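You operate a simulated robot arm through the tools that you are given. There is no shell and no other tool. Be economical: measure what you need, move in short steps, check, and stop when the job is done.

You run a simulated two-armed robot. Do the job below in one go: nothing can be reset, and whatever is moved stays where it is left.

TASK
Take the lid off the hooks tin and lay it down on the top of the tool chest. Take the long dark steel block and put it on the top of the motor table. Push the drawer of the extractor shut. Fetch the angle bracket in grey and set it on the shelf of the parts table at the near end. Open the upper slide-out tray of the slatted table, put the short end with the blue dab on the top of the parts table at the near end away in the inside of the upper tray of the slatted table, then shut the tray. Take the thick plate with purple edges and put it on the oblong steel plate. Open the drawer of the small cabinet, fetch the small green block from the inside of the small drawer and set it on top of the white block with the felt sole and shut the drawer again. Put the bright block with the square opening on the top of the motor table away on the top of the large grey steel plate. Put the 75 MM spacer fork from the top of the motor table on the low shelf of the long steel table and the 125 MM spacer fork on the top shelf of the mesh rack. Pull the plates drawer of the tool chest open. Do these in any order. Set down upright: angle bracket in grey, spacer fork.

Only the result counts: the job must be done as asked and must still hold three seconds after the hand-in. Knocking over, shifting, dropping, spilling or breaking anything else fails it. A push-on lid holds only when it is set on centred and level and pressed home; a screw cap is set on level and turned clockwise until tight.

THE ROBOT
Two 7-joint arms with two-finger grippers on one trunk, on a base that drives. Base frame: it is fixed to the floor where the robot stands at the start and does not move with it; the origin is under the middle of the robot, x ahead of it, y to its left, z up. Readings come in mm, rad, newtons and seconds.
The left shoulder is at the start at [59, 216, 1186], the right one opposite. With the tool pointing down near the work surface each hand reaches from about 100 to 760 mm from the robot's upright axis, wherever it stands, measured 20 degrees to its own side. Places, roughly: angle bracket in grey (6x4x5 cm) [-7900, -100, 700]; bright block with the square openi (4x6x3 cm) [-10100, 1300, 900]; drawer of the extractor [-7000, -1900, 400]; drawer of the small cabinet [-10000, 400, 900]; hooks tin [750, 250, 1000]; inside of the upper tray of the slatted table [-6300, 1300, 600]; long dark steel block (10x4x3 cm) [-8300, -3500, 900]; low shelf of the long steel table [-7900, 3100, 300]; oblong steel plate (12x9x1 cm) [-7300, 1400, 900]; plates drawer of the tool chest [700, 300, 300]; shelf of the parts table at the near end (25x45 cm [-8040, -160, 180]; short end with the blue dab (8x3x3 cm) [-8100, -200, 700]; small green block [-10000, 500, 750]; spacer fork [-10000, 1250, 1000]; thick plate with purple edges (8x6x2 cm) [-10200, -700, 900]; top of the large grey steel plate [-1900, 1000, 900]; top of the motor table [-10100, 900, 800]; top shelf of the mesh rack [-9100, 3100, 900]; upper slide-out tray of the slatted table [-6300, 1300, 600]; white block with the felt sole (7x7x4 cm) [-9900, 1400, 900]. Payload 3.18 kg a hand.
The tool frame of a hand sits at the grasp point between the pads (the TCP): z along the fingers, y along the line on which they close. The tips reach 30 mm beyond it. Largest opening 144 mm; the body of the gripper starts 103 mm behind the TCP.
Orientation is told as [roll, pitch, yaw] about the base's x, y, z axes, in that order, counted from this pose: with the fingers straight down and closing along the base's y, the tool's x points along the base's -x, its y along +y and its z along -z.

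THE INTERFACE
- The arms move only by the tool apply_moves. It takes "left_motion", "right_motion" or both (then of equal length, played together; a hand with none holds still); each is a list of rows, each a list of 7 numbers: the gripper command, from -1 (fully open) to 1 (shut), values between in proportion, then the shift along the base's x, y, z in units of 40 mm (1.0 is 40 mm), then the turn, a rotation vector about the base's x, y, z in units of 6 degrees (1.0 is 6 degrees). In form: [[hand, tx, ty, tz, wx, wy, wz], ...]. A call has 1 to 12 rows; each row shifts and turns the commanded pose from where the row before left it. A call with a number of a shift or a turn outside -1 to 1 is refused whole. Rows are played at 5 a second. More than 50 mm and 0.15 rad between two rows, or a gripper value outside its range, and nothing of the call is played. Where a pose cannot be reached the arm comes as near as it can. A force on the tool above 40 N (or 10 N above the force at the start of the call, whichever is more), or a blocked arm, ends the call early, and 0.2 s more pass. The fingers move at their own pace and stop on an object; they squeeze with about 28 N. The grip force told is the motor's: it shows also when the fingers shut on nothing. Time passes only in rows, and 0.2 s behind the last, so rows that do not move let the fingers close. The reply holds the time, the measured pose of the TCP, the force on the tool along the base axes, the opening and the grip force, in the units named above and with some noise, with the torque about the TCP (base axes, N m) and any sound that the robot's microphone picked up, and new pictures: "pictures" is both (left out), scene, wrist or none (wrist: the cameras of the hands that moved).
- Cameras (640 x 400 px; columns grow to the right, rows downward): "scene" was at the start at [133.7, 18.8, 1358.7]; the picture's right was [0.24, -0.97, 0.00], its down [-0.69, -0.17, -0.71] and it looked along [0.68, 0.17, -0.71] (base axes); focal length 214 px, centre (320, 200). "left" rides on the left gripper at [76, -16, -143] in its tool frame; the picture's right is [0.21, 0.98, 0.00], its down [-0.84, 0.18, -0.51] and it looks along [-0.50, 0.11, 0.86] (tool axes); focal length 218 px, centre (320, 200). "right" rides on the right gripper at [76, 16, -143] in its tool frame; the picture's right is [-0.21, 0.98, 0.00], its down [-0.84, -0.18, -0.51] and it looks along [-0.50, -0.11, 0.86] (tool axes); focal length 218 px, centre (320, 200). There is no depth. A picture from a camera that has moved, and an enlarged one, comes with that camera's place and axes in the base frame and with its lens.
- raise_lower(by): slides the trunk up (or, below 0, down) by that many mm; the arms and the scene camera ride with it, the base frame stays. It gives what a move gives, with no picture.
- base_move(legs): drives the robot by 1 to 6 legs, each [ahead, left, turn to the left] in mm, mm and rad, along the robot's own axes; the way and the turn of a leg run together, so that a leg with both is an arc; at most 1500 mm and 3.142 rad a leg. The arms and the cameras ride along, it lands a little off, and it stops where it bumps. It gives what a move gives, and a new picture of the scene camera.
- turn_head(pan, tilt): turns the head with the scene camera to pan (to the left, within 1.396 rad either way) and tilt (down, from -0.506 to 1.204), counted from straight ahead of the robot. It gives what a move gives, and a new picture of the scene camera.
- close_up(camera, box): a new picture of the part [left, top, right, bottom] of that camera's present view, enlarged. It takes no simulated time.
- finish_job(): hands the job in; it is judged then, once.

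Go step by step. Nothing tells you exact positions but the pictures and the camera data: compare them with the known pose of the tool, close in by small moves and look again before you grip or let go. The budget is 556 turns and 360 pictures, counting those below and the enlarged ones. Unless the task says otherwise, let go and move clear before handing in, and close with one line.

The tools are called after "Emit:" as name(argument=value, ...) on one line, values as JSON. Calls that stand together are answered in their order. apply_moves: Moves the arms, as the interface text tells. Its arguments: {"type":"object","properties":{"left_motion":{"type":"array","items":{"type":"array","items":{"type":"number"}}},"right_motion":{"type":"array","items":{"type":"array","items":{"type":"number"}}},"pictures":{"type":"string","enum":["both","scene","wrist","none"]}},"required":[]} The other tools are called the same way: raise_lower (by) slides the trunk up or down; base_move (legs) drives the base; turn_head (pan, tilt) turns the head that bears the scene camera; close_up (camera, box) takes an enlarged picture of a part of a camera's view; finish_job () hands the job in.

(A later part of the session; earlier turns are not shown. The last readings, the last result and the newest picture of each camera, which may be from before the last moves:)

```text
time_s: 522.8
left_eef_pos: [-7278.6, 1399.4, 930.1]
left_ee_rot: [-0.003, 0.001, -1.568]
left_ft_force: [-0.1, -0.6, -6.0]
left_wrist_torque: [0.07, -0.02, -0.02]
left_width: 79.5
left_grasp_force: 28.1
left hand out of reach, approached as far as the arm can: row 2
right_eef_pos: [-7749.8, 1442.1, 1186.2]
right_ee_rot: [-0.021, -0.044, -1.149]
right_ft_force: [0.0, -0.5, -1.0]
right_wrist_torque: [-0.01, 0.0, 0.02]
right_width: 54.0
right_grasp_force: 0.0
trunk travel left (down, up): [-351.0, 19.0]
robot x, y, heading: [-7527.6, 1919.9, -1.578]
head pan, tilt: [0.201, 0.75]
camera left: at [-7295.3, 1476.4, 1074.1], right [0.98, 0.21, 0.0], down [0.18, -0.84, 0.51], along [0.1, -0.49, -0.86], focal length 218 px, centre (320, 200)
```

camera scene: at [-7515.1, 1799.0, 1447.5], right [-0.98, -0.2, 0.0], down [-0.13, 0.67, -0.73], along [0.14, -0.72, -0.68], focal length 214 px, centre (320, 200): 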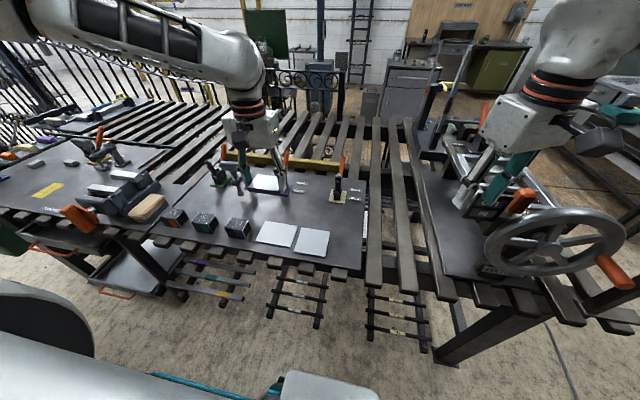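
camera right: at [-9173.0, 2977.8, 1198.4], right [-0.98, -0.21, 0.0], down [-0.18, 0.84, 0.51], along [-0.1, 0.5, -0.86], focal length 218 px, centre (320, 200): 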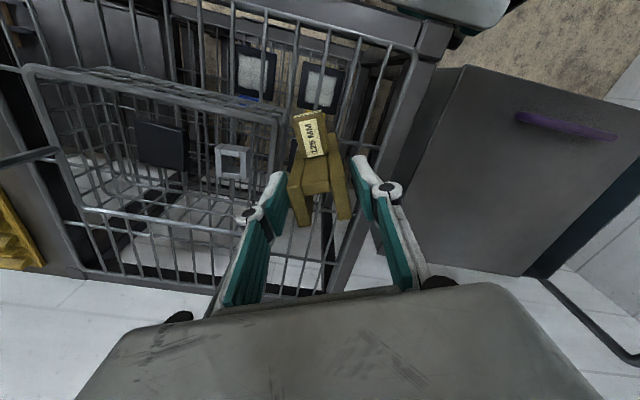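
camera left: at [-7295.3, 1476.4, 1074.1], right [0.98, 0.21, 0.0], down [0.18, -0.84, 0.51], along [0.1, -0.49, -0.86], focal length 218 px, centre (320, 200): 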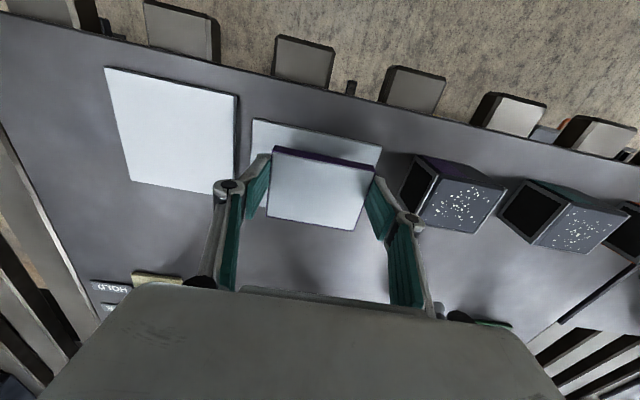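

Emit:
apply_moves(left_motion=[[1, 0, 0, 0.5, 0, 0, 0], [1, -0.22, -0.1, 0.5, 0, 0, 0], [1, 0, 0, 0, 0, 0, 0]], pictures="none")

Emit:
raise_lower(by=-35)

Emit:
apply_moves(left_motion=[[1, -0.1, -0.1, 0, 0, 0, 0], [1, 0, 0, 0, 0, 0, 0]], pictures="wrist")

```text
time_s: 523.6
left_eef_pos: [-7287.0, 1396.1, 970.6]
left_ee_rot: [-0.001, 0.003, -1.568]
left_ft_force: [-0.4, -0.4, -6.3]
left_wrist_torque: [0.07, -0.04, 0.01]
left_width: 79.6
left_grasp_force: 28.1
right_eef_pos: [-7748.8, 1443.5, 1186.7]
right_ee_rot: [-0.021, -0.043, -1.151]
right_ft_force: [0.6, -0.5, 0.7]
right_wrist_torque: [0.02, -0.01, -0.01]
right_width: 54.0
right_grasp_force: 0.1
trunk travel left (down, up): [-351.0, 19.0]
robot x, y, heading: [-7533.6, 1917.8, -1.569]
head pan, tilt: [0.201, 0.75]
```

```text
time_s: 524.4
left_eef_pos: [-7287.5, 1395.2, 936.6]
left_ee_rot: [-0.001, 0.002, -1.569]
left_ft_force: [-1.2, 0.7, -5.9]
left_wrist_torque: [0.02, 0.0, 0.02]
left_width: 79.6
left_grasp_force: 27.7
right_eef_pos: [-7748.7, 1445.6, 1151.6]
right_ee_rot: [-0.022, -0.044, -1.149]
right_ft_force: [-0.2, 0.3, 0.1]
right_wrist_torque: [-0.01, 0.02, -0.01]
right_width: 54.0
right_grasp_force: 0.1
trunk travel left (down, up): [-316.0, 54.0]
robot x, y, heading: [-7530.4, 1917.6, -1.574]
head pan, tilt: [0.201, 0.75]
```

```text
time_s: 525.0
left_eef_pos: [-7291.2, 1391.8, 935.4]
left_ee_rot: [-0.003, 0.003, -1.567]
left_ft_force: [1.0, 0.8, -5.7]
left_wrist_torque: [0.08, -0.01, 0.01]
left_width: 79.6
left_grasp_force: 27.8
right_eef_pos: [-7748.7, 1444.8, 1152.4]
right_ee_rot: [-0.023, -0.045, -1.149]
right_ft_force: [-0.5, 0.2, -0.2]
right_wrist_torque: [-0.03, 0.03, 0.03]
right_width: 54.1
right_grasp_force: 0.0
trunk travel left (down, up): [-316.0, 54.0]
robot x, y, heading: [-7530.8, 1922.1, -1.578]
head pan, tilt: [0.201, 0.75]
camera left: at [-7309.0, 1468.0, 1079.7], right [0.98, 0.21, 0.0], down [0.18, -0.84, 0.51], along [0.11, -0.49, -0.86], focal length 218 px, centre (320, 200)
```

left: 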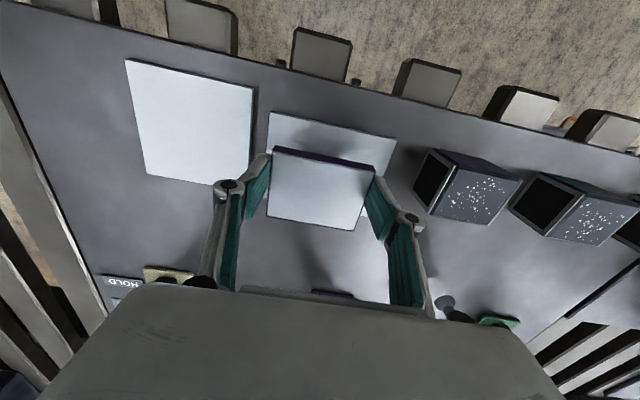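

Emit:
apply_moves(left_motion=[[1, 0.08, -0.08, -0.4, 0, 0, 0], [1, 0, 0, 0, 0, 0, 0]], pictures="none")

Emit:
raise_lower(by=-10)

Emit:
raise_lower(by=-5)

Emit:
close_up(camera="scene", box=[200, 140, 360, 260])

```text
time_s: 525.6
left_eef_pos: [-7288.9, 1389.0, 919.3]
left_ee_rot: [-0.002, 0.001, -1.567]
left_ft_force: [-0.5, 0.8, -6.0]
left_wrist_torque: [0.08, -0.03, -0.03]
left_width: 79.9
left_grasp_force: 28.4
right_eef_pos: [-7749.7, 1443.8, 1150.3]
right_ee_rot: [-0.02, -0.046, -1.151]
right_ft_force: [-0.4, -0.7, -0.9]
right_wrist_torque: [0.01, 0.0, 0.0]
right_width: 53.7
right_grasp_force: 0.0
trunk travel left (down, up): [-316.0, 54.0]
robot x, y, heading: [-7529.4, 1921.2, -1.576]
head pan, tilt: [0.201, 0.75]
```

```text
time_s: 526.1
left_eef_pos: [-7289.2, 1389.2, 910.5]
left_ee_rot: [-0.002, 0.002, -1.569]
left_ft_force: [-0.4, -0.6, -5.1]
left_wrist_torque: [0.07, -0.04, 0.01]
left_width: 79.5
left_grasp_force: 28.0
right_eef_pos: [-7749.0, 1445.0, 1141.8]
right_ee_rot: [-0.02, -0.044, -1.152]
right_ft_force: [-0.2, 0.2, 0.6]
right_wrist_torque: [-0.03, 0.03, -0.01]
right_width: 54.0
right_grasp_force: 0.0
trunk travel left (down, up): [-306.0, 64.0]
robot x, y, heading: [-7530.3, 1919.7, -1.575]
head pan, tilt: [0.201, 0.75]
```

```text
time_s: 526.7
left_eef_pos: [-7287.8, 1389.4, 903.6]
left_ee_rot: [-0.004, 0.003, -1.567]
left_ft_force: [-0.3, 0.4, -6.3]
left_wrist_torque: [0.06, 0.01, 0.02]
left_width: 79.8
left_grasp_force: 27.4
right_eef_pos: [-7749.4, 1443.7, 1136.5]
right_ee_rot: [-0.02, -0.043, -1.151]
right_ft_force: [0.0, -0.1, 0.4]
right_wrist_torque: [-0.03, 0.0, -0.01]
right_width: 54.2
right_grasp_force: 0.0
trunk travel left (down, up): [-301.0, 69.0]
robot x, y, heading: [-7531.3, 1915.7, -1.576]
head pan, tilt: [0.201, 0.75]
```

```text
3.33 times, centred on (280, 200) of scene
camera zoom: at [-7514.7, 1795.1, 1397.1], right [-0.98, -0.2, 0.0], down [-0.13, 0.67, -0.73], along [0.14, -0.72, -0.68], focal length 715 px, centre (453, 200)
```

zoom: 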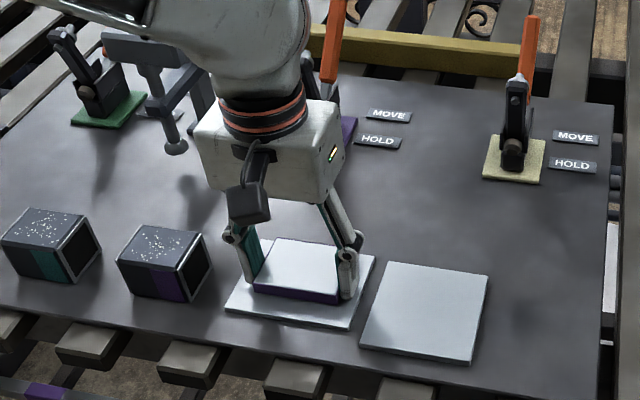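

Emit:
raise_lower(by=-3)

Emit:
raise_lower(by=-3)

Emit:
raise_lower(by=-3)

```text
time_s: 527.2
left_eef_pos: [-7287.4, 1388.9, 903.5]
left_ee_rot: [-0.002, -0.002, -1.569]
left_ft_force: [3.8, 2.8, 12.4]
left_wrist_torque: [-0.63, -0.12, 0.04]
left_width: 79.9
left_grasp_force: 27.9
right_eef_pos: [-7749.3, 1445.4, 1133.7]
right_ee_rot: [-0.021, -0.046, -1.15]
right_ft_force: [-0.7, -0.7, 0.4]
right_wrist_torque: [0.01, -0.01, 0.04]
right_width: 53.8
right_grasp_force: 0.1
trunk travel left (down, up): [-298.0, 72.0]
robot x, y, heading: [-7530.8, 1924.4, -1.575]
head pan, tilt: [0.201, 0.75]
```

```text
time_s: 527.7
left_eef_pos: [-7289.0, 1388.8, 901.7]
left_ee_rot: [-0.003, -0.005, -1.569]
left_ft_force: [7.1, 0.6, 28.7]
left_wrist_torque: [0.19, -0.55, 0.08]
left_width: 79.7
left_grasp_force: 28.2
right_eef_pos: [-7749.3, 1445.9, 1130.7]
right_ee_rot: [-0.023, -0.048, -1.151]
right_ft_force: [1.1, 0.4, 0.0]
right_wrist_torque: [-0.01, 0.02, -0.02]
right_width: 54.1
right_grasp_force: 0.0
trunk travel left (down, up): [-295.0, 75.0]
robot x, y, heading: [-7532.4, 1922.7, -1.574]
head pan, tilt: [0.201, 0.75]
```

```text
time_s: 528.1
left_eef_pos: [-7289.2, 1388.5, 902.2]
left_ee_rot: [-0.001, -0.001, -1.568]
left_ft_force: [1.6, 9.0, 15.8]
left_wrist_torque: [0.48, -0.68, 0.22]
left_width: 79.8
left_grasp_force: 27.9
right_eef_pos: [-7749.5, 1447.0, 1130.5]
right_ee_rot: [-0.023, -0.045, -1.15]
right_ft_force: [0.6, -0.4, 0.3]
right_wrist_torque: [0.03, 0.0, 0.01]
right_width: 54.1
right_grasp_force: 0.0
trunk travel left (down, up): [-294.0, 75.0]
robot x, y, heading: [-7526.4, 1922.3, -1.573]
head pan, tilt: [0.201, 0.75]
stopped: the force on the tool passed its limit at 44 N (the readings are from after the stop); the commanded pose is now the measured one
```

Contact made. Open the gripper and lift.

Emit:
apply_moves(left_motion=[[1, 0, 0, 0.05, 0, 0, 0], [-0.3, 0, 0, 0, 0, 0, 0], [-0.3, 0, 0, 0, 0, 0, 0], [-0.3, 0, 0, 0.6, 0, 0, 0], [-0.3, 0, 0.2, 1, 0, 0, 0], [-0.3, 0, 0.2, 1, 0, 0, 0], [-0.3, 0, 0.3, 1, 0, 0, 0]], pictures="both")

Emit:
close_up(camera="scene", box=[200, 160, 360, 280])

```text
time_s: 529.7
left_eef_pos: [-7288.1, 1417.4, 1048.6]
left_ee_rot: [-0.001, -0.005, -1.567]
left_ft_force: [-0.1, 1.0, -0.5]
left_wrist_torque: [0.0, -0.01, 0.0]
left_width: 93.7
left_grasp_force: 0.1
right_eef_pos: [-7749.8, 1445.4, 1131.1]
right_ee_rot: [-0.023, -0.045, -1.149]
right_ft_force: [0.1, -0.2, 0.6]
right_wrist_torque: [-0.04, 0.0, 0.02]
right_width: 54.0
right_grasp_force: 0.0
trunk travel left (down, up): [-294.0, 75.0]
robot x, y, heading: [-7530.9, 1919.5, -1.578]
head pan, tilt: [0.201, 0.75]
camera scene: at [-7515.2, 1795.2, 1390.4], right [-0.98, -0.2, 0.0], down [-0.13, 0.67, -0.73], along [0.14, -0.72, -0.68], focal length 214 px, centre (320, 200)
camera left: at [-7305.8, 1494.6, 1191.7], right [0.98, 0.21, 0.0], down [0.18, -0.84, 0.51], along [0.11, -0.5, -0.86], focal length 218 px, centre (320, 200)
```

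scene: 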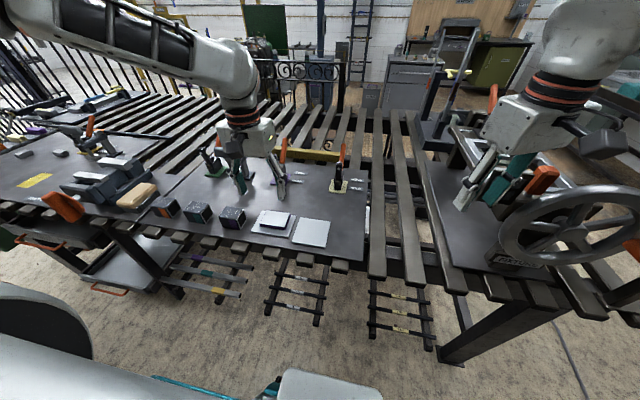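
left: 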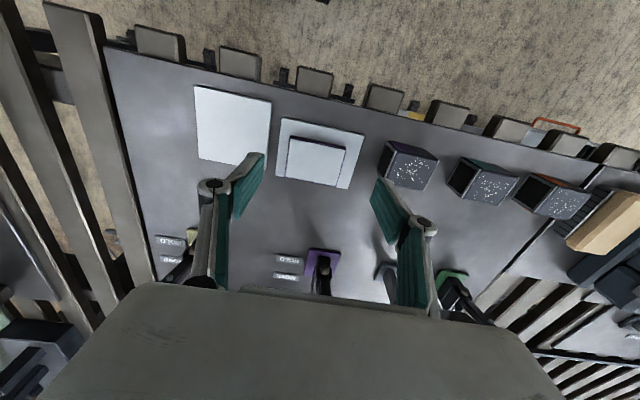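

```text
3.33 times, centred on (280, 220) of scene
camera zoom: at [-7515.2, 1795.2, 1390.4], right [-0.98, -0.2, 0.0], down [-0.13, 0.67, -0.73], along [0.14, -0.72, -0.68], focal length 715 px, centre (453, 133)
```

zoom: 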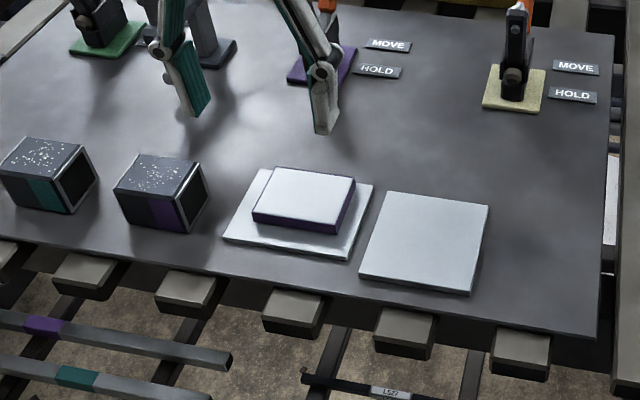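

Purple plate is placed. Pictures are getting scarce (~50 left), so I'll be economical. Next: slide left to the tray on the slatted table's north side and open it.

Emit:
apply_moves(left_motion=[[0, 0, 0.9, 0.5, 0, 0, 0], [0, 0, 0.9, 0.5, 0, 0, 0], [0, 0, 0.9, 0.3, 0, 0, 0], [0, 0, 0.9, 0, 0, 0, 0], [0, 0, 0, 0, 0, 0, 0]], right_motion=[[0, 0, 0.5, 0.8, 0, 0, -0.9], [0, 0, 0.9, 0.3, 0, 0, -0.9], [0, 0, 0.9, 0, 0, 0, -0.9], [0, 0, 0.9, 0, 0, 0, -0.9], [0, 0, 0, 0, 0, 0, -0.3]], pictures="none")

Emit:
base_move(legs=[[-60, 0, 0], [0, 850, 0]])

```text
time_s: 530.9
left_eef_pos: [-7287.7, 1560.1, 1098.0]
left_ee_rot: [-0.002, 0.001, -1.567]
left_ft_force: [0.6, 0.7, -0.6]
left_wrist_torque: [0.02, -0.03, -0.01]
left_width: 71.9
left_grasp_force: 0.2
right_eef_pos: [-7749.2, 1572.4, 1173.5]
right_ee_rot: [-0.025, -0.045, -1.559]
right_ft_force: [-0.3, 0.0, 0.0]
right_wrist_torque: [0.04, 0.04, 0.03]
right_width: 72.1
right_grasp_force: 0.1
trunk travel left (down, up): [-294.0, 75.0]
robot x, y, heading: [-7529.5, 1923.0, -1.575]
head pan, tilt: [0.201, 0.75]
```

```text
time_s: 539.3
left_eef_pos: [-6438.3, 1620.8, 1098.4]
left_ee_rot: [-0.001, -0.001, -1.562]
left_ft_force: [-0.4, -0.6, -0.4]
left_wrist_torque: [-0.02, 0.0, 0.03]
left_width: 71.9
left_grasp_force: 0.1
right_eef_pos: [-6898.9, 1631.6, 1173.1]
right_ee_rot: [-0.019, -0.045, -1.551]
right_ft_force: [-0.3, -0.5, 0.9]
right_wrist_torque: [-0.01, -0.02, 0.03]
right_width: 72.2
right_grasp_force: 0.0
trunk travel left (down, up): [-294.0, 75.0]
robot x, y, heading: [-6686.0, 1977.1, -1.564]
head pan, tilt: [0.201, 0.75]
camera scene: at [-6666.2, 1853.9, 1390.2], right [-0.98, -0.2, 0.0], down [-0.14, 0.67, -0.73], along [0.15, -0.72, -0.68], focal length 214 px, centre (320, 200)
```

scene: 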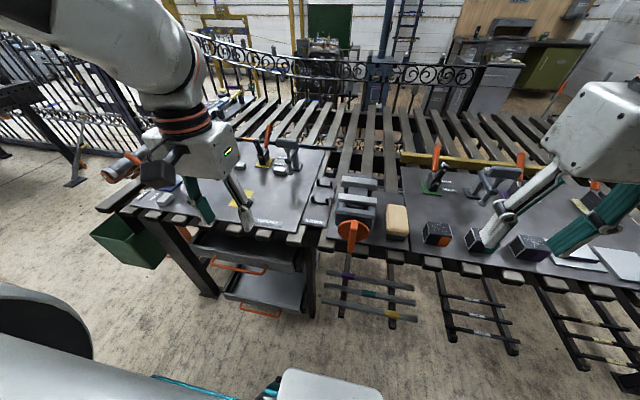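

Emit:
close_up(camera="scene", box=[180, 220, 330, 330])

```text
3.64 times, centred on (255, 275) of scene
camera zoom: at [-6666.2, 1853.9, 1390.2], right [-0.98, -0.2, 0.0], down [-0.14, 0.67, -0.73], along [0.15, -0.72, -0.68], focal length 780 px, centre (556, -73)
```

zoom: 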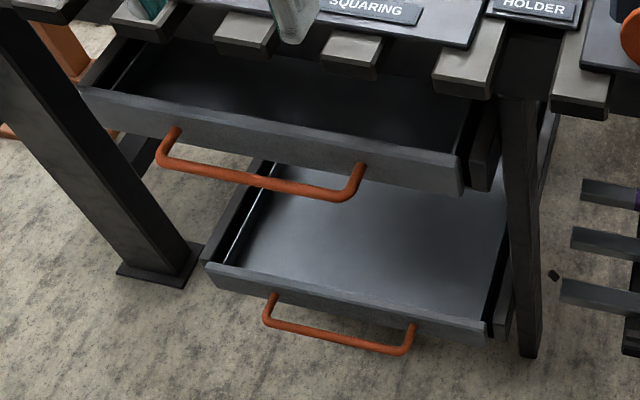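

Emit:
base_move(legs=[[-130, 0, -0.007], [0, 236, 0]])

Emit:
apply_moves(left_motion=[[0.2, 0, 0, 0, -1, 0, 0], [0.2, 0, 0, 0, -1, 0, 0], [0.2, 0, 0, 0, -1, 0, 0], [0.2, 0, 0, 0, -1, 0, 0], [0.2, 0, 0, 0, -1, 0, 0], [0.2, 0, 0, 0, -1, 0, 0], [0.2, 0, 0, 0, -1, 0, 0], [0.2, 0, 0, 0, 0, -0.7, -0.7], [0.2, 0, 0, 0, 0, -0.7, -0.7], [0.2, 0, 0, 0, 0, -0.7, -0.7], [0.2, 0, 0, 0, 0, -0.7, -0.7], [0.2, 0, 0, 0, 0, -0.7, -0.7]], pictures="none")

Emit:
apply_moves(left_motion=[[0.2, 0, 0, 0, 0, -0.7, -0.7], [0.2, 0, 0, 0, 0, -0.7, -0.7], [0.2, 0, 0, 0, 0, -0.7, -0.7], [0.2, 0, 0, 0, 0, -0.7, -0.7], [0.2, 0, 0, 0, 0, -0.7, -0.7], [0.2, 0, 0, 0, 0, -0.7, -0.7], [0.2, 0, 0, 0, 0, -0.7, -0.7], [0.2, 0, 0, 0, 0, -0.7, -0.7], [0.2, 0, 0, 0, 0, -0.7, -0.7], [0.2, 0, 0, 0, 0, -0.7, -0.7]], pictures="none")

```text
time_s: 542.8
left_eef_pos: [-6206.6, 1748.0, 1097.7]
left_ee_rot: [-0.002, -0.002, -1.571]
left_ft_force: [0.1, 0.3, 1.1]
left_wrist_torque: [0.01, 0.02, -0.01]
left_width: 72.1
left_grasp_force: 0.0
right_eef_pos: [-6666.0, 1761.9, 1173.5]
right_ee_rot: [-0.02, -0.045, -1.56]
right_ft_force: [0.7, 0.0, -0.7]
right_wrist_torque: [0.0, 0.01, -0.01]
right_width: 72.0
right_grasp_force: 0.0
trunk travel left (down, up): [-294.0, 75.0]
robot x, y, heading: [-6448.5, 2108.6, -1.579]
head pan, tilt: [0.201, 0.75]
camera scene: at [-6432.9, 1982.5, 1390.2], right [-0.98, -0.19, 0.0], down [-0.13, 0.67, -0.73], along [0.14, -0.72, -0.68], focal length 214 px, centre (320, 200)
```

scene: 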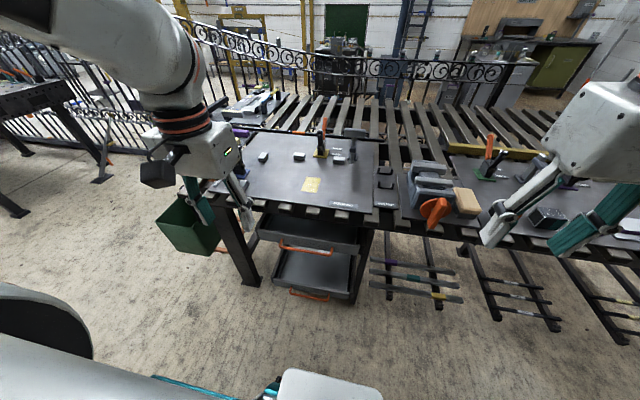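

```text
time_s: 545.4
left_eef_pos: [-6231.7, 1649.0, 1151.9]
left_ee_rot: [0.442, -0.615, -2.223]
left_ft_force: [0.0, 0.2, 0.5]
left_wrist_torque: [-0.01, -0.01, -0.01]
left_width: 57.7
left_grasp_force: 0.0
left hand out of reach, approached as far as the arm can: row 3, 4, 5, 6, 7
right_eef_pos: [-6668.0, 1762.1, 1172.6]
right_ee_rot: [-0.02, -0.045, -1.56]
right_ft_force: [0.2, -0.6, 0.4]
right_wrist_torque: [-0.04, 0.01, 0.0]
right_width: 72.0
right_grasp_force: 0.0
trunk travel left (down, up): [-294.0, 75.0]
robot x, y, heading: [-6448.3, 2110.9, -1.577]
head pan, tilt: [0.201, 0.75]
```

```text
time_s: 547.6
left_eef_pos: [-6233.6, 1642.6, 1154.9]
left_ee_rot: [0.782, 0.027, -3.096]
left_ft_force: [0.1, -0.5, -0.3]
left_wrist_torque: [0.01, 0.01, -0.02]
left_width: 57.5
left_grasp_force: 0.0
left hand out of reach, approached as far as the arm can: row 6, 9
right_eef_pos: [-6667.3, 1762.9, 1172.9]
right_ee_rot: [-0.02, -0.045, -1.56]
right_ft_force: [0.2, -0.2, 0.2]
right_wrist_torque: [0.01, 0.04, 0.0]
right_width: 72.0
right_grasp_force: 0.0
trunk travel left (down, up): [-294.0, 75.0]
robot x, y, heading: [-6451.7, 2109.0, -1.58]
head pan, tilt: [0.201, 0.75]
```

Emit:
raise_lower(by=-150)

Emit:
apply_moves(left_motion=[[0.2, -0.1, 0, -1, 0, 0, 0], [0.2, -0.1, 0, -1, 0, 0, 0], [0.2, -0.1, 0, -1, 0, 0, 0], [0.2, -0.1, 0, -1, 0, 0, 0], [0.2, -0.1, 0, -1, 0, 0, 0], [0.2, -0.1, 0, -1, 0, 0, 0], [0.2, -0.1, 0, -0.8, 0, 0, 0], [0.2, 0, 0, 0, 0, 0, 0]], pictures="none")

```text
time_s: 549.4
left_eef_pos: [-6233.8, 1617.8, 873.6]
left_ee_rot: [0.461, 0.041, -3.106]
left_ft_force: [1.1, 0.5, 0.5]
left_wrist_torque: [0.0, -0.01, 0.0]
left_width: 57.8
left_grasp_force: 0.1
right_eef_pos: [-6668.2, 1762.6, 1025.0]
right_ee_rot: [-0.021, -0.048, -1.561]
right_ft_force: [-0.3, 1.0, -0.3]
right_wrist_torque: [-0.06, 0.01, -0.02]
right_width: 72.0
right_grasp_force: 0.1
trunk travel left (down, up): [-144.0, 225.0]
robot x, y, heading: [-6450.1, 2112.3, -1.58]
head pan, tilt: [0.201, 0.75]
```

```text
time_s: 551.2
left_eef_pos: [-6230.3, 1610.9, 625.1]
left_ee_rot: [0.46, 0.037, -3.106]
left_ft_force: [0.3, 0.1, -0.8]
left_wrist_torque: [-0.01, -0.01, 0.02]
left_width: 57.6
left_grasp_force: 0.1
left hand out of reach, approached as far as the arm can: row 6, 7
right_eef_pos: [-6668.0, 1762.5, 1021.6]
right_ee_rot: [-0.02, -0.046, -1.56]
right_ft_force: [0.0, 0.1, 0.2]
right_wrist_torque: [-0.02, -0.01, 0.0]
right_width: 72.2
right_grasp_force: 0.1
trunk travel left (down, up): [-144.0, 225.0]
robot x, y, heading: [-6453.1, 2111.3, -1.579]
head pan, tilt: [0.201, 0.75]
```

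Emit:
apply_moves(left_motion=[[0.2, -0.2, 0, 0.8, -1, 0, 0], [0.2, -0.3, 0, 0.8, -1, 0, 0], [0.2, -0.3, 0, 0.4, -1, 0, 0], [0.2, 0, 0, 0, 0, 0, 0]], pictures="wrist")

```text
time_s: 552.2
left_eef_pos: [-6244.4, 1604.1, 716.0]
left_ee_rot: [0.773, 0.026, -3.095]
left_ft_force: [-0.6, 0.2, -0.6]
left_wrist_torque: [0.01, -0.01, -0.05]
left_width: 57.6
left_grasp_force: 0.0
left hand out of reach, approached as far as the arm can: row 2, 3
right_eef_pos: [-6667.5, 1762.7, 1024.9]
right_ee_rot: [-0.02, -0.045, -1.561]
right_ft_force: [0.6, 0.2, 0.4]
right_wrist_torque: [-0.03, 0.0, 0.01]
right_width: 72.1
right_grasp_force: 0.1
trunk travel left (down, up): [-144.0, 225.0]
robot x, y, heading: [-6452.1, 2107.3, -1.576]
head pan, tilt: [0.201, 0.75]
camera left: at [-6176.5, 1718.4, 809.5], right [0.22, -0.69, 0.69], down [-0.86, 0.19, 0.47], along [-0.45, -0.7, -0.56], focal length 218 px, centre (320, 200)
```

left: 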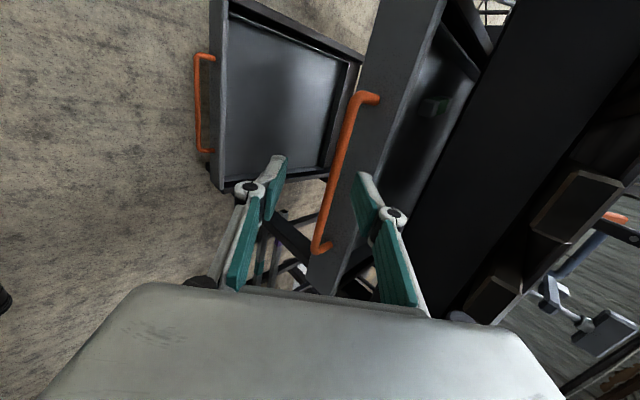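

Emit:
apply_moves(left_motion=[[0.2, -0.3, -0.6, 0.6, 0, 0, 0], [0.2, 0, -0.6, -0.6, 0, 0, 0], [0.2, 0, -0.6, -0.6, 0, 0, 0], [0.2, 0, 0, 0, 0, 0, 0]], pictures="wrist")

```text
time_s: 553.2
left_eef_pos: [-6249.7, 1531.0, 693.5]
left_ee_rot: [0.771, 0.026, -3.096]
left_ft_force: [-0.2, -0.1, -0.1]
left_wrist_torque: [0.05, 0.03, 0.01]
left_width: 57.5
left_grasp_force: 0.0
left hand out of reach, approached as far as the arm can: row 3
right_eef_pos: [-6668.7, 1761.8, 1023.7]
right_ee_rot: [-0.021, -0.045, -1.56]
right_ft_force: [-0.1, 0.4, 0.1]
right_wrist_torque: [-0.04, 0.0, -0.01]
right_width: 71.9
right_grasp_force: 0.1
trunk travel left (down, up): [-144.0, 225.0]
robot x, y, heading: [-6450.3, 2113.1, -1.576]
head pan, tilt: [0.201, 0.75]
camera left: at [-6182.3, 1645.6, 788.8], right [0.22, -0.69, 0.69], down [-0.86, 0.19, 0.47], along [-0.45, -0.7, -0.56], focal length 218 px, centre (320, 200)
```

left: 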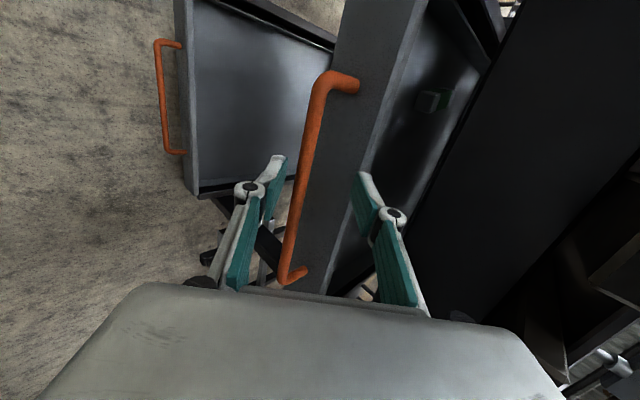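

Emit:
apply_moves(left_motion=[[0.45, 0, 0.15, -0.15, 0, 0, 0], [0.45, 0, -0.25, -0.25, 0, 0, 0], [0.45, 0, -0.3, -0.3, 0, 0, 0], [0.45, 0, 0, 0, 0, 0, 0], [1, 0, 0, 0, 0, 0, 0], [1, 0, 0, 0, 0, 0, 0]], pictures="none")

```text
time_s: 554.5
left_eef_pos: [-6238.2, 1522.9, 665.2]
left_ee_rot: [0.74, 0.029, -3.097]
left_ft_force: [-6.0, -5.3, -24.0]
left_wrist_torque: [0.04, -0.12, -0.58]
left_width: 10.5
left_grasp_force: 40.8
left hand out of reach, approached as far as the arm can: row 1, 2, 3
right_eef_pos: [-6668.9, 1761.0, 1023.2]
right_ee_rot: [-0.021, -0.044, -1.563]
right_ft_force: [0.5, 0.6, 0.3]
right_wrist_torque: [-0.01, 0.01, -0.01]
right_width: 72.0
right_grasp_force: 0.1
trunk travel left (down, up): [-144.0, 225.0]
robot x, y, heading: [-6451.5, 2113.2, -1.577]
head pan, tilt: [0.201, 0.75]
stopped in row 6 (left hand): the force on the tool passed its limit at 42 N (the readings are from after the stop); the commanded pose is now the measured one
```

The bar is gripped (10.5 mm). Pull the tray by backing the base.

Emit:
base_move(legs=[[-220, 0, 0]])

```text
time_s: 556.1
left_eef_pos: [-6237.7, 1712.6, 664.7]
left_ee_rot: [0.739, 0.028, -3.1]
left_ft_force: [-3.2, 5.9, -11.6]
left_wrist_torque: [-0.02, -0.61, -0.02]
left_width: 10.3
left_grasp_force: 41.0
right_eef_pos: [-6666.8, 1951.8, 1023.4]
right_ee_rot: [-0.022, -0.046, -1.564]
right_ft_force: [-0.7, -0.5, 1.0]
right_wrist_torque: [-0.01, 0.0, 0.01]
right_width: 72.2
right_grasp_force: 0.0
trunk travel left (down, up): [-144.0, 225.0]
robot x, y, heading: [-6449.5, 2296.9, -1.577]
head pan, tilt: [0.201, 0.75]
stopped in leg 1: the force on the tool passed its limit at 41 N (the readings are from after the stop); the commanded pose is now the measured one
camera scene: at [-6433.2, 2066.4, 1231.0], right [-0.98, -0.19, 0.0], down [-0.13, 0.67, -0.73], along [0.14, -0.72, -0.68], focal length 214 px, centre (320, 200)
```

scene: 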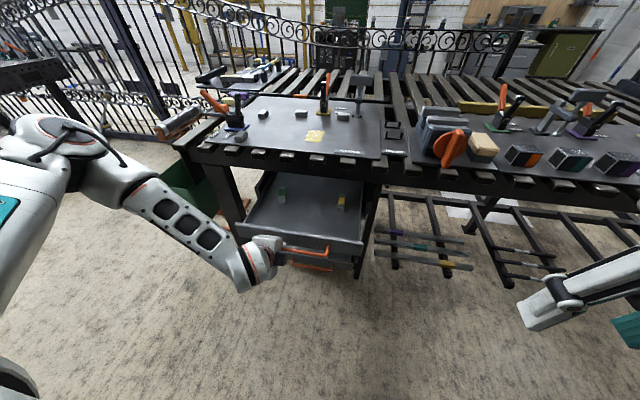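

Emit:
apply_moves(left_motion=[[0.4, 0, 0, 0, 0, 0, 0], [0.4, 0, 0, 0, 0, 0, 0], [0.4, 0, 0.5, 0.5, 0, 0, 0], [0.4, 0, 0.6, 0.6, 0, 0, 0], [0.4, 0, 0.6, 0.6, 0.5, 0, 0], [0.4, 0, 0, 1, 1, 0, 0], [0.4, 0, 0, 1, 1, 0, 0], [0.4, 0, 0, 1, 0, 0.7, 0.7], [0.4, 0, 0, 0.5, 0, 0.7, 0.7], [0.4, 0, 0, 0, 0, 0.7, 0.7], [0.4, 0, 0, 0, 0, 0.7, 0.7], [0.4, 0, 0, 0, 0, 0.7, 0.7]], pictures="none")

Emit:
raise_lower(by=160)

```text
time_s: 558.7
left_eef_pos: [-6238.6, 1777.8, 874.8]
left_ee_rot: [0.4, -0.319, -2.724]
left_ft_force: [-0.3, -0.6, -0.3]
left_wrist_torque: [0.01, 0.0, 0.01]
left_width: 43.2
left_grasp_force: 0.0
right_eef_pos: [-6667.7, 1950.9, 1023.7]
right_ee_rot: [-0.021, -0.043, -1.565]
right_ft_force: [1.1, 0.0, 0.6]
right_wrist_torque: [0.02, -0.01, -0.01]
right_width: 72.2
right_grasp_force: 0.0
trunk travel left (down, up): [-144.0, 225.0]
robot x, y, heading: [-6448.1, 2298.7, -1.579]
head pan, tilt: [0.201, 0.75]
```

```text
time_s: 560.5
left_eef_pos: [-6238.1, 1777.2, 1035.0]
left_ee_rot: [0.403, -0.317, -2.723]
left_ft_force: [-0.3, -0.3, -0.6]
left_wrist_torque: [0.01, -0.01, -0.02]
left_width: 43.1
left_grasp_force: 0.0
right_eef_pos: [-6668.2, 1951.0, 1182.3]
right_ee_rot: [-0.021, -0.043, -1.562]
right_ft_force: [-0.6, 0.2, -0.3]
right_wrist_torque: [0.02, 0.01, 0.03]
right_width: 72.0
right_grasp_force: 0.0
trunk travel left (down, up): [-304.0, 65.0]
robot x, y, heading: [-6450.9, 2298.5, -1.575]
head pan, tilt: [0.201, 0.75]
```

Emit:
apply_moves(left_motion=[[0, 0, 0.4, 0.2, 0.424, 0.146, 0.894], [0, 0, 0.4, 0.2, 0.424, 0.146, 0.894], [0, 0, 0.4, 0.2, 0.424, 0.146, 0.894], [0, 0, 0.4, 0.2, 0.424, 0.146, 0.894], [0, 0, 0.4, 0.2, 0.424, 0.146, 0.894], [0, 0, 0.4, 0.2, 0.424, 0.146, 0.894], [0, 0, 0.4, 0.2, 0.424, 0.146, 0.894], [0, 0, 0.4, 0, 0.424, 0.146, 0.894], [0, 0, 0, 0, 0.424, 0.146, 0.894], [0, 0, 0, 0, 0.424, 0.146, 0.894], [0, 0, 0, 0, 0.424, 0.146, 0.894], [0, 0, 0, 0, 0.15, 0.05, 0.31]], pictures="none")

Emit:
base_move(legs=[[0, -1450, 0], [0, -1200, 0], [0, 0, -1.566], [0, 1340, 0], [310, 0, 0]])

```text
time_s: 563.1
left_eef_pos: [-6237.5, 1906.0, 1092.2]
left_ee_rot: [-0.003, -0.003, -1.569]
left_ft_force: [1.0, -0.5, 0.5]
left_wrist_torque: [-0.01, 0.06, -0.04]
left_width: 72.0
left_grasp_force: 0.0
right_eef_pos: [-6667.1, 1952.4, 1183.8]
right_ee_rot: [-0.022, -0.044, -1.565]
right_ft_force: [-0.2, 0.2, 0.3]
right_wrist_torque: [0.02, 0.0, 0.0]
right_width: 71.8
right_grasp_force: 0.0
trunk travel left (down, up): [-304.0, 65.0]
robot x, y, heading: [-6450.1, 2296.0, -1.579]
head pan, tilt: [0.201, 0.75]
```

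```text
time_s: 603.5
left_eef_pos: [-9801.7, 755.8, 1092.6]
left_ee_rot: [-0.003, -0.002, -3.123]
left_ft_force: [-0.6, -0.2, -0.1]
left_wrist_torque: [0.02, -0.01, -0.02]
left_width: 71.9
left_grasp_force: 0.0
right_eef_pos: [-9764.4, 1184.4, 1182.9]
right_ee_rot: [-0.019, -0.044, -3.114]
right_ft_force: [-0.8, 0.1, -0.3]
right_wrist_torque: [0.02, -0.01, 0.03]
right_width: 71.9
right_grasp_force: 0.0
trunk travel left (down, up): [-304.0, 65.0]
robot x, y, heading: [-9413.1, 973.0, -3.126]
head pan, tilt: [0.201, 0.75]
camera scene: at [-9536.4, 954.3, 1400.4], right [-0.21, 0.98, 0.0], down [0.67, 0.14, -0.73], along [-0.71, -0.15, -0.68], focal length 214 px, centre (320, 200)
```

scene: 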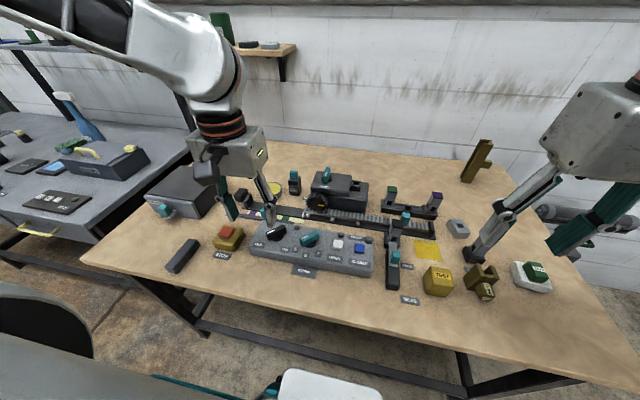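

Emit:
apply_moves(right_motion=[[0, -1, 0.4, -0.4, -0.18, -0.42, 0], [0, -1, 0.4, -0.4, 0, 0, 0], [0, -1, 0.4, -0.4, 0, 0, 0], [0, -1, 0.4, -0.4, 0, 0, 0], [0, -1, 0.4, -0.4, 0, 0, 0], [0, -1, 0.4, -0.4, 0, 0, 0], [0, -1, 0.4, -0.4, 0, 0, 0], [0, -0.3, 0, -0.4, 0, 0, 0], [0, 0, 0, 0, 0, 0, 0]], pictures="wrist")

```text
time_s: 605.5
left_eef_pos: [-9799.8, 755.6, 1092.2]
left_ee_rot: [-0.001, -0.003, -3.121]
left_ft_force: [0.8, 0.3, -0.3]
left_wrist_torque: [0.02, 0.02, 0.03]
left_width: 72.0
left_grasp_force: 0.1
right_eef_pos: [-10013.4, 1282.2, 1071.8]
right_ee_rot: [0.0, -0.003, -3.115]
right_ft_force: [0.4, -0.2, -0.3]
right_wrist_torque: [-0.02, 0.01, 0.02]
right_width: 71.9
right_grasp_force: 0.1
right hand out of reach, approached as far as the arm can: row 7
trunk travel left (down, up): [-304.0, 65.0]
robot x, y, heading: [-9410.9, 975.1, -3.13]
head pan, tilt: [0.201, 0.75]
camera right: at [-9936.5, 1268.3, 1215.0], right [-0.18, -0.98, 0.0], down [-0.85, 0.16, 0.51], along [-0.5, 0.09, -0.86], focal length 218 px, centre (320, 200)
```

right: 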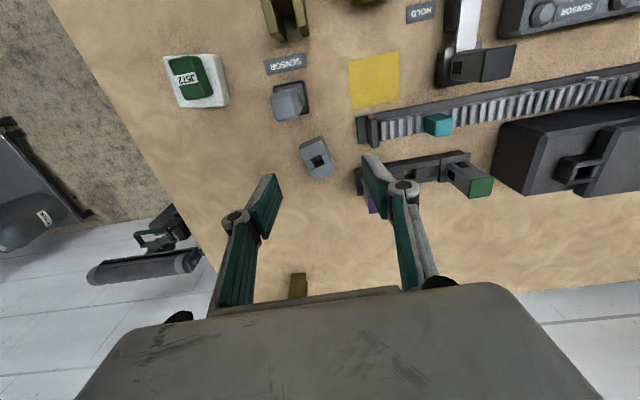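

Emit:
apply_moves(right_motion=[[0.1, -0.3, 0.1, -0.9, 0, 0, 0.8], [0.1, -0.4, 0.1, -0.9, 0, 0, 0.7], [0.1, -0.3, 0.1, -0.9, 0, 0, 0], [0.1, 0, 0, -0.9, 0, 0, 0], [0.1, 0, 0, 0, 0, 0, 0]], pictures="wrist")

```text
time_s: 606.7
left_eef_pos: [-9800.5, 754.4, 1091.2]
left_ee_rot: [0.0, -0.002, -3.122]
left_ft_force: [0.2, -0.2, -0.2]
left_wrist_torque: [-0.01, 0.05, 0.01]
left_width: 71.8
left_grasp_force: 0.0
right_eef_pos: [-10027.1, 1286.2, 999.3]
right_ee_rot: [-0.002, -0.002, -3.116]
right_ft_force: [0.5, -0.1, 0.1]
right_wrist_torque: [0.0, 0.03, 0.0]
right_width: 64.7
right_grasp_force: 0.0
right hand out of reach, approached as far as the arm can: row 1, 2
trunk travel left (down, up): [-304.0, 65.0]
robot x, y, heading: [-9414.3, 975.0, -3.13]
head pan, tilt: [0.201, 0.75]
camera right: at [-9949.8, 1272.3, 1142.2], right [-0.18, -0.98, 0.0], down [-0.85, 0.16, 0.51], along [-0.5, 0.09, -0.86], focal length 218 px, centre (320, 200)
```

right: 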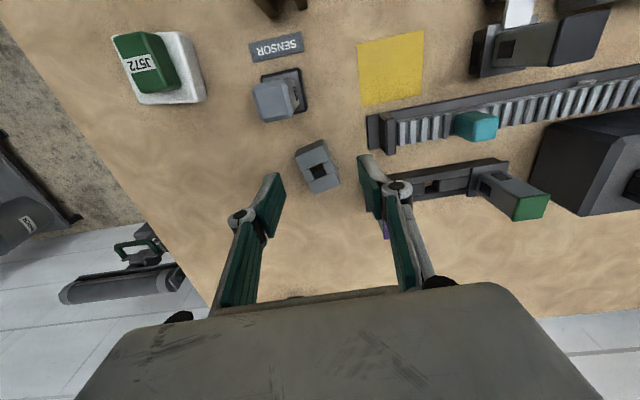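

Emit:
raise_lower(by=-60)

Emit:
apply_moves(right_motion=[[0.1, -0.25, 0.08, 0, 0, 0, 0.5], [0.1, -0.25, 0.08, 0, 0, 0, 0.5], [0.1, -0.2, 0, 0, 0, 0, 0.5], [0.1, 0, 0, 0, 0, 0, 0]], pictures="none")

```text
time_s: 607.7
left_eef_pos: [-9799.6, 754.8, 1032.1]
left_ee_rot: [-0.002, -0.004, -3.123]
left_ft_force: [0.2, -0.2, 0.4]
left_wrist_torque: [0.02, 0.05, 0.0]
left_width: 71.8
left_grasp_force: 0.1
right_eef_pos: [-10026.8, 1285.9, 939.7]
right_ee_rot: [-0.001, 0.001, -3.116]
right_ft_force: [-0.9, -0.2, 0.4]
right_wrist_torque: [-0.02, 0.03, 0.0]
right_width: 64.8
right_grasp_force: 0.0
trunk travel left (down, up): [-244.0, 125.0]
robot x, y, heading: [-9415.3, 975.7, -3.128]
head pan, tilt: [0.201, 0.75]
```

```text
time_s: 608.7
left_eef_pos: [-9800.5, 754.7, 1030.7]
left_ee_rot: [-0.002, -0.002, -3.122]
left_ft_force: [-0.5, 0.1, -0.1]
left_wrist_torque: [-0.02, -0.02, -0.03]
left_width: 72.4
left_grasp_force: 0.0
right_eef_pos: [-10035.9, 1289.9, 938.8]
right_ee_rot: [-0.003, -0.001, -3.063]
right_ft_force: [-0.6, 0.4, -0.1]
right_wrist_torque: [0.01, 0.03, -0.03]
right_width: 65.0
right_grasp_force: 0.0
right hand out of reach, approached as far as the arm can: row 2, 3
trunk travel left (down, up): [-244.0, 125.0]
robot x, y, heading: [-9410.0, 975.7, -3.128]
head pan, tilt: [0.201, 0.75]
```

Emit:
apply_moves(right_motion=[[0.1, -0.1, 0.1, -0.5, 0, 0, 0.2], [0.1, -0.2, 0.05, -0.5, 0, 0, 0.2], [0.1, -0.2, 0, -0.35, 0, 0, 0.2], [0.1, 0, 0, 0, 0, 0, 0]], pictures="none")

Emit:
close_up(camera="right", box=[220, 90, 420, 260])

```text
time_s: 609.7
left_eef_pos: [-9801.0, 755.6, 1031.6]
left_ee_rot: [-0.002, -0.001, -3.123]
left_ft_force: [-0.6, -0.6, 0.1]
left_wrist_torque: [0.03, 0.01, 0.03]
left_width: 72.1
left_grasp_force: 0.1
right_eef_pos: [-10039.1, 1294.5, 918.7]
right_ee_rot: [-0.003, -0.004, -3.045]
right_ft_force: [-0.2, -0.8, -0.7]
right_wrist_torque: [0.01, 0.01, 0.01]
right_width: 64.7
right_grasp_force: 0.1
right hand out of reach, approached as far as the arm can: row 2, 3
trunk travel left (down, up): [-244.0, 125.0]
robot x, y, heading: [-9412.5, 973.7, -3.134]
head pan, tilt: [0.201, 0.75]
```

```text
2.35 times, centred on (320, 175) of right
camera zoom: at [-9961.2, 1285.0, 1062.5], right [-0.11, -0.99, 0.0], down [-0.85, 0.1, 0.51], along [-0.51, 0.06, -0.86], focal length 514 px, centre (320, 259)
```

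zoom: 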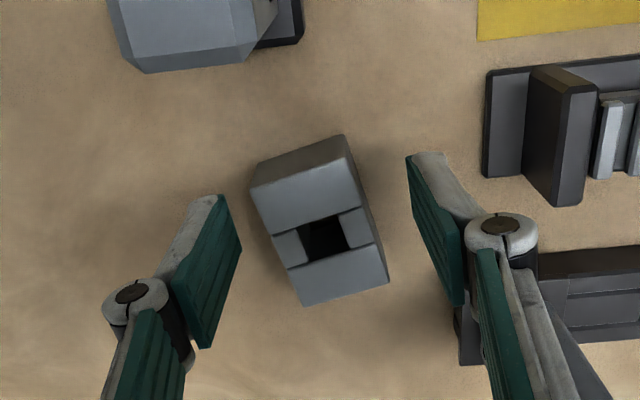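

Emit:
raise_lower(by=-32)

Emit:
apply_moves(right_motion=[[0.1, -0.3, 0, 0, 0, 0, 0.4], [0.1, -0.2, 0, 0, 0, 0, 0.4], [1, 0, 0, 0, 0, 0, 0], [1, 0, 0, 0, 0, 0, 0], [1, 0, 0, 0, 0, 0, 0]], pictures="none")

```text
time_s: 610.2
left_eef_pos: [-9800.1, 754.3, 1006.5]
left_ee_rot: [0.0, 0.008, -3.124]
left_ft_force: [-0.1, 0.1, 0.3]
left_wrist_torque: [0.02, 0.01, 0.02]
left_width: 72.2
left_grasp_force: 0.0
right_eef_pos: [-10038.9, 1293.1, 878.8]
right_ee_rot: [0.004, 0.034, -3.051]
right_ft_force: [1.4, 1.3, 8.6]
right_wrist_torque: [0.27, 0.14, -0.12]
right_width: 65.9
right_grasp_force: 0.5
trunk travel left (down, up): [-222.0, 147.0]
robot x, y, heading: [-9409.4, 974.7, -3.129]
head pan, tilt: [0.201, 0.75]
stopped: the force on the tool passed its limit at 156 N (the readings are from after the stop); the commanded pose is now the measured one
```

```text
time_s: 611.4
left_eef_pos: [-9799.5, 756.1, 1006.4]
left_ee_rot: [0.001, 0.007, -3.123]
left_ft_force: [-0.9, 0.6, -0.5]
left_wrist_torque: [-0.02, 0.03, 0.0]
left_width: 71.8
left_grasp_force: 0.0
right_eef_pos: [-10038.4, 1294.0, 879.0]
right_ee_rot: [0.002, 0.033, -3.052]
right_ft_force: [-3.8, 10.2, 22.2]
right_wrist_torque: [0.52, 0.33, -0.07]
right_width: 39.8
right_grasp_force: 27.3
right hand out of reach, approached as far as the arm can: row 1, 2
trunk travel left (down, up): [-222.0, 147.0]
robot x, y, heading: [-9409.8, 974.0, -3.125]
head pan, tilt: [0.201, 0.75]
```

Emit:
raise_lower(by=120)

Emit:
apply_moves(right_motion=[[1, 0.8, 0, 0.4, 0, 0, 0], [1, 0.9, -0.3, 0.3, 0, 0, 0], [1, 0.9, -0.3, 0.3, 0, -0.3, 0], [1, 0.9, -0.3, 0.3, 0, 0, 0], [1, 0.9, -0.3, 0.3, 0, 0, 0], [1, 0.9, 0, 0.3, 0, 0, 0]], pictures="wrist")

```text
time_s: 612.9
left_eef_pos: [-9801.0, 754.5, 1125.5]
left_ee_rot: [0.0, 0.011, -3.124]
left_ft_force: [0.0, 0.2, -0.4]
left_wrist_torque: [-0.01, 0.01, -0.01]
left_width: 71.7
left_grasp_force: 0.1
right_eef_pos: [-10040.9, 1293.2, 1062.8]
right_ee_rot: [-0.007, -0.074, -3.049]
right_ft_force: [0.0, -0.3, -5.1]
right_wrist_torque: [-0.01, -0.14, -0.01]
right_width: 39.6
right_grasp_force: 27.5
trunk travel left (down, up): [-342.0, 27.0]
robot x, y, heading: [-9409.3, 971.6, -3.128]
head pan, tilt: [0.201, 0.75]
```

```text
time_s: 614.3
left_eef_pos: [-9798.7, 755.2, 1127.4]
left_ee_rot: [-0.001, 0.009, -3.124]
left_ft_force: [0.5, 0.2, 0.1]
left_wrist_torque: [-0.05, 0.04, 0.0]
left_width: 72.0
left_grasp_force: 0.1
right_eef_pos: [-9826.1, 1246.3, 1142.1]
right_ee_rot: [-0.004, -0.046, -3.053]
right_ft_force: [0.9, 0.4, -5.3]
right_wrist_torque: [-0.05, -0.1, 0.02]
right_width: 39.8
right_grasp_force: 28.2
trunk travel left (down, up): [-342.0, 27.0]
robot x, y, heading: [-9414.9, 972.7, -3.128]
head pan, tilt: [0.201, 0.75]
camera right: at [-9742.8, 1237.6, 1281.2], right [-0.12, -0.99, 0.01], down [-0.83, 0.1, 0.55], along [-0.54, 0.06, -0.84], focal length 218 px, centre (320, 200)
```

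right: 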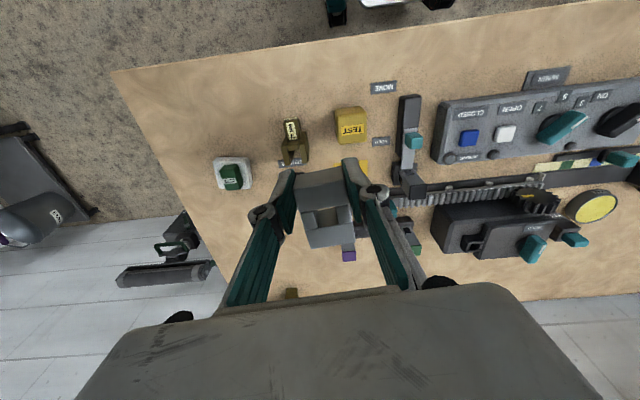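

Emit:
base_move(legs=[[0, -565, -0.013]])

Emit:
apply_moves(left_motion=[[0, -0.6, 0, -0.7, 0, 0, 0], [0, -0.7, 0, -0.7, 0, 0, 0], [0, -0.5, 0, -0.7, 0, 0, 0], [0, 0, 0, -0.5, 0, 0, 0], [0, 0, 0, 0, 0, 0, 0]], pictures="wrist")

```text
time_s: 619.7
left_eef_pos: [-9805.8, 1321.7, 1124.9]
left_ee_rot: [-0.001, 0.008, -3.14]
left_ft_force: [0.1, 0.1, 0.1]
left_wrist_torque: [-0.01, 0.02, 0.02]
left_width: 71.7
left_grasp_force: 0.1
right_eef_pos: [-9826.2, 1811.2, 1141.4]
right_ee_rot: [-0.003, -0.045, -3.066]
right_ft_force: [-0.2, -0.1, -5.2]
right_wrist_torque: [0.0, -0.11, -0.04]
right_width: 39.4
right_grasp_force: 27.8
trunk travel left (down, up): [-342.0, 27.0]
robot x, y, heading: [-9413.6, 1535.1, 3.14]
head pan, tilt: [0.201, 0.75]
camera scene: at [-9534.4, 1515.6, 1438.8], right [-0.19, 0.98, 0.0], down [0.67, 0.13, -0.73], along [-0.72, -0.14, -0.68], focal length 214 px, centre (320, 200)
```

scene: 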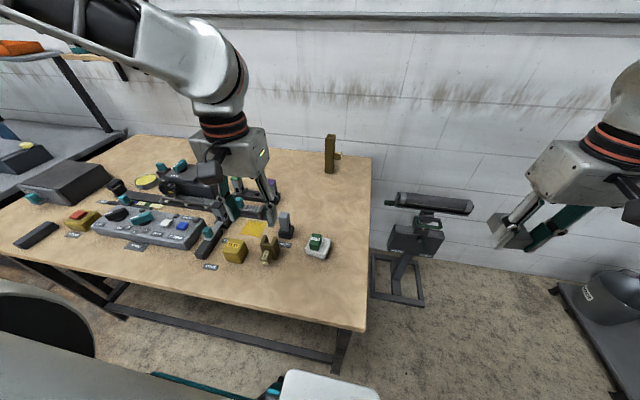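

```text
time_s: 620.9
left_eef_pos: [-9878.2, 1321.5, 1022.2]
left_ee_rot: [0.0, 0.008, -3.139]
left_ft_force: [0.3, 0.2, -0.9]
left_wrist_torque: [0.02, -0.03, 0.0]
left_width: 71.8
left_grasp_force: 0.2
right_eef_pos: [-9825.5, 1809.6, 1139.8]
right_ee_rot: [-0.004, -0.044, -3.068]
right_ft_force: [1.0, 0.1, -5.2]
right_wrist_torque: [-0.01, -0.1, 0.02]
right_width: 39.8
right_grasp_force: 28.1
trunk travel left (down, up): [-342.0, 27.0]
robot x, y, heading: [-9413.2, 1533.7, 3.136]
head pan, tilt: [0.201, 0.75]
camera left: at [-9803.6, 1336.9, 1165.8], right [0.21, -0.98, 0.0], down [-0.85, -0.18, 0.5], along [-0.49, -0.11, -0.87], focal length 218 px, centre (320, 200)
```

left: 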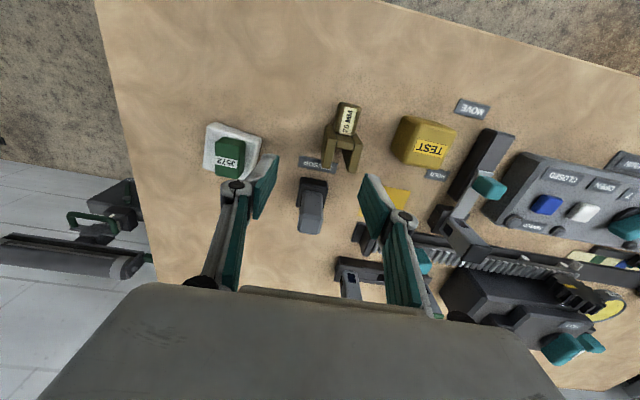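

Emit:
apply_moves(left_motion=[[0.15, 0.1, -0.65, -0.3, 0, 0, 1.1], [0.15, 0, 0, -0.9, 0, 0, 0], [0.15, 0, 0, -0.9, 0, 0, 0], [0.15, 0, 0, -0.7, 0, 0, 0], [0.15, 0, 0, 0, 0, 0, 0]], pictures="wrist")

```text
refused: 1.1 is not a number from -1 to 1
```

Emit:
apply_moves(left_motion=[[0.15, 0.1, -0.65, -0.3, 0, 0, 1], [0.15, 0, 0, -0.9, 0, 0, 0.1], [0.15, 0, 0, -0.9, 0, 0, 0], [0.15, 0, 0, -0.7, 0, 0, 0], [0.15, 0, 0, 0, 0, 0, 0]], pictures="wrist")

```text
time_s: 622.1
left_eef_pos: [-9873.6, 1294.7, 910.3]
left_ee_rot: [-0.002, 0.008, -3.025]
left_ft_force: [0.7, -0.3, -0.8]
left_wrist_torque: [0.02, 0.0, 0.01]
left_width: 60.9
left_grasp_force: 0.1
right_eef_pos: [-9825.7, 1811.9, 1140.4]
right_ee_rot: [-0.003, -0.044, -3.068]
right_ft_force: [-0.2, 0.5, -4.7]
right_wrist_torque: [0.0, -0.12, 0.02]
right_width: 39.9
right_grasp_force: 28.2
trunk travel left (down, up): [-342.0, 27.0]
robot x, y, heading: [-9415.4, 1530.5, 3.139]
head pan, tilt: [0.201, 0.75]
camera left: at [-9802.3, 1319.4, 1054.9], right [0.32, -0.95, 0.0], down [-0.82, -0.28, 0.5], along [-0.47, -0.16, -0.87], focal length 218 px, centre (320, 200)
```

left: 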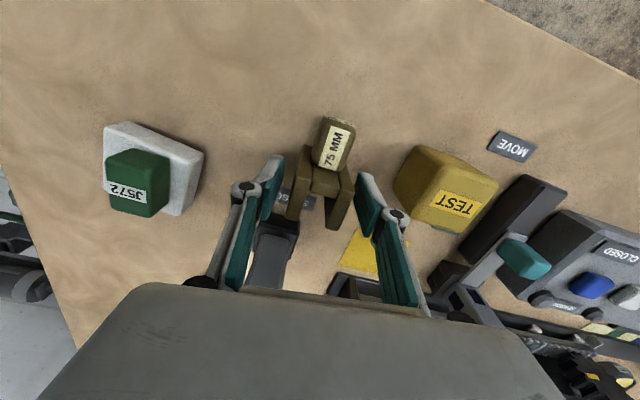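

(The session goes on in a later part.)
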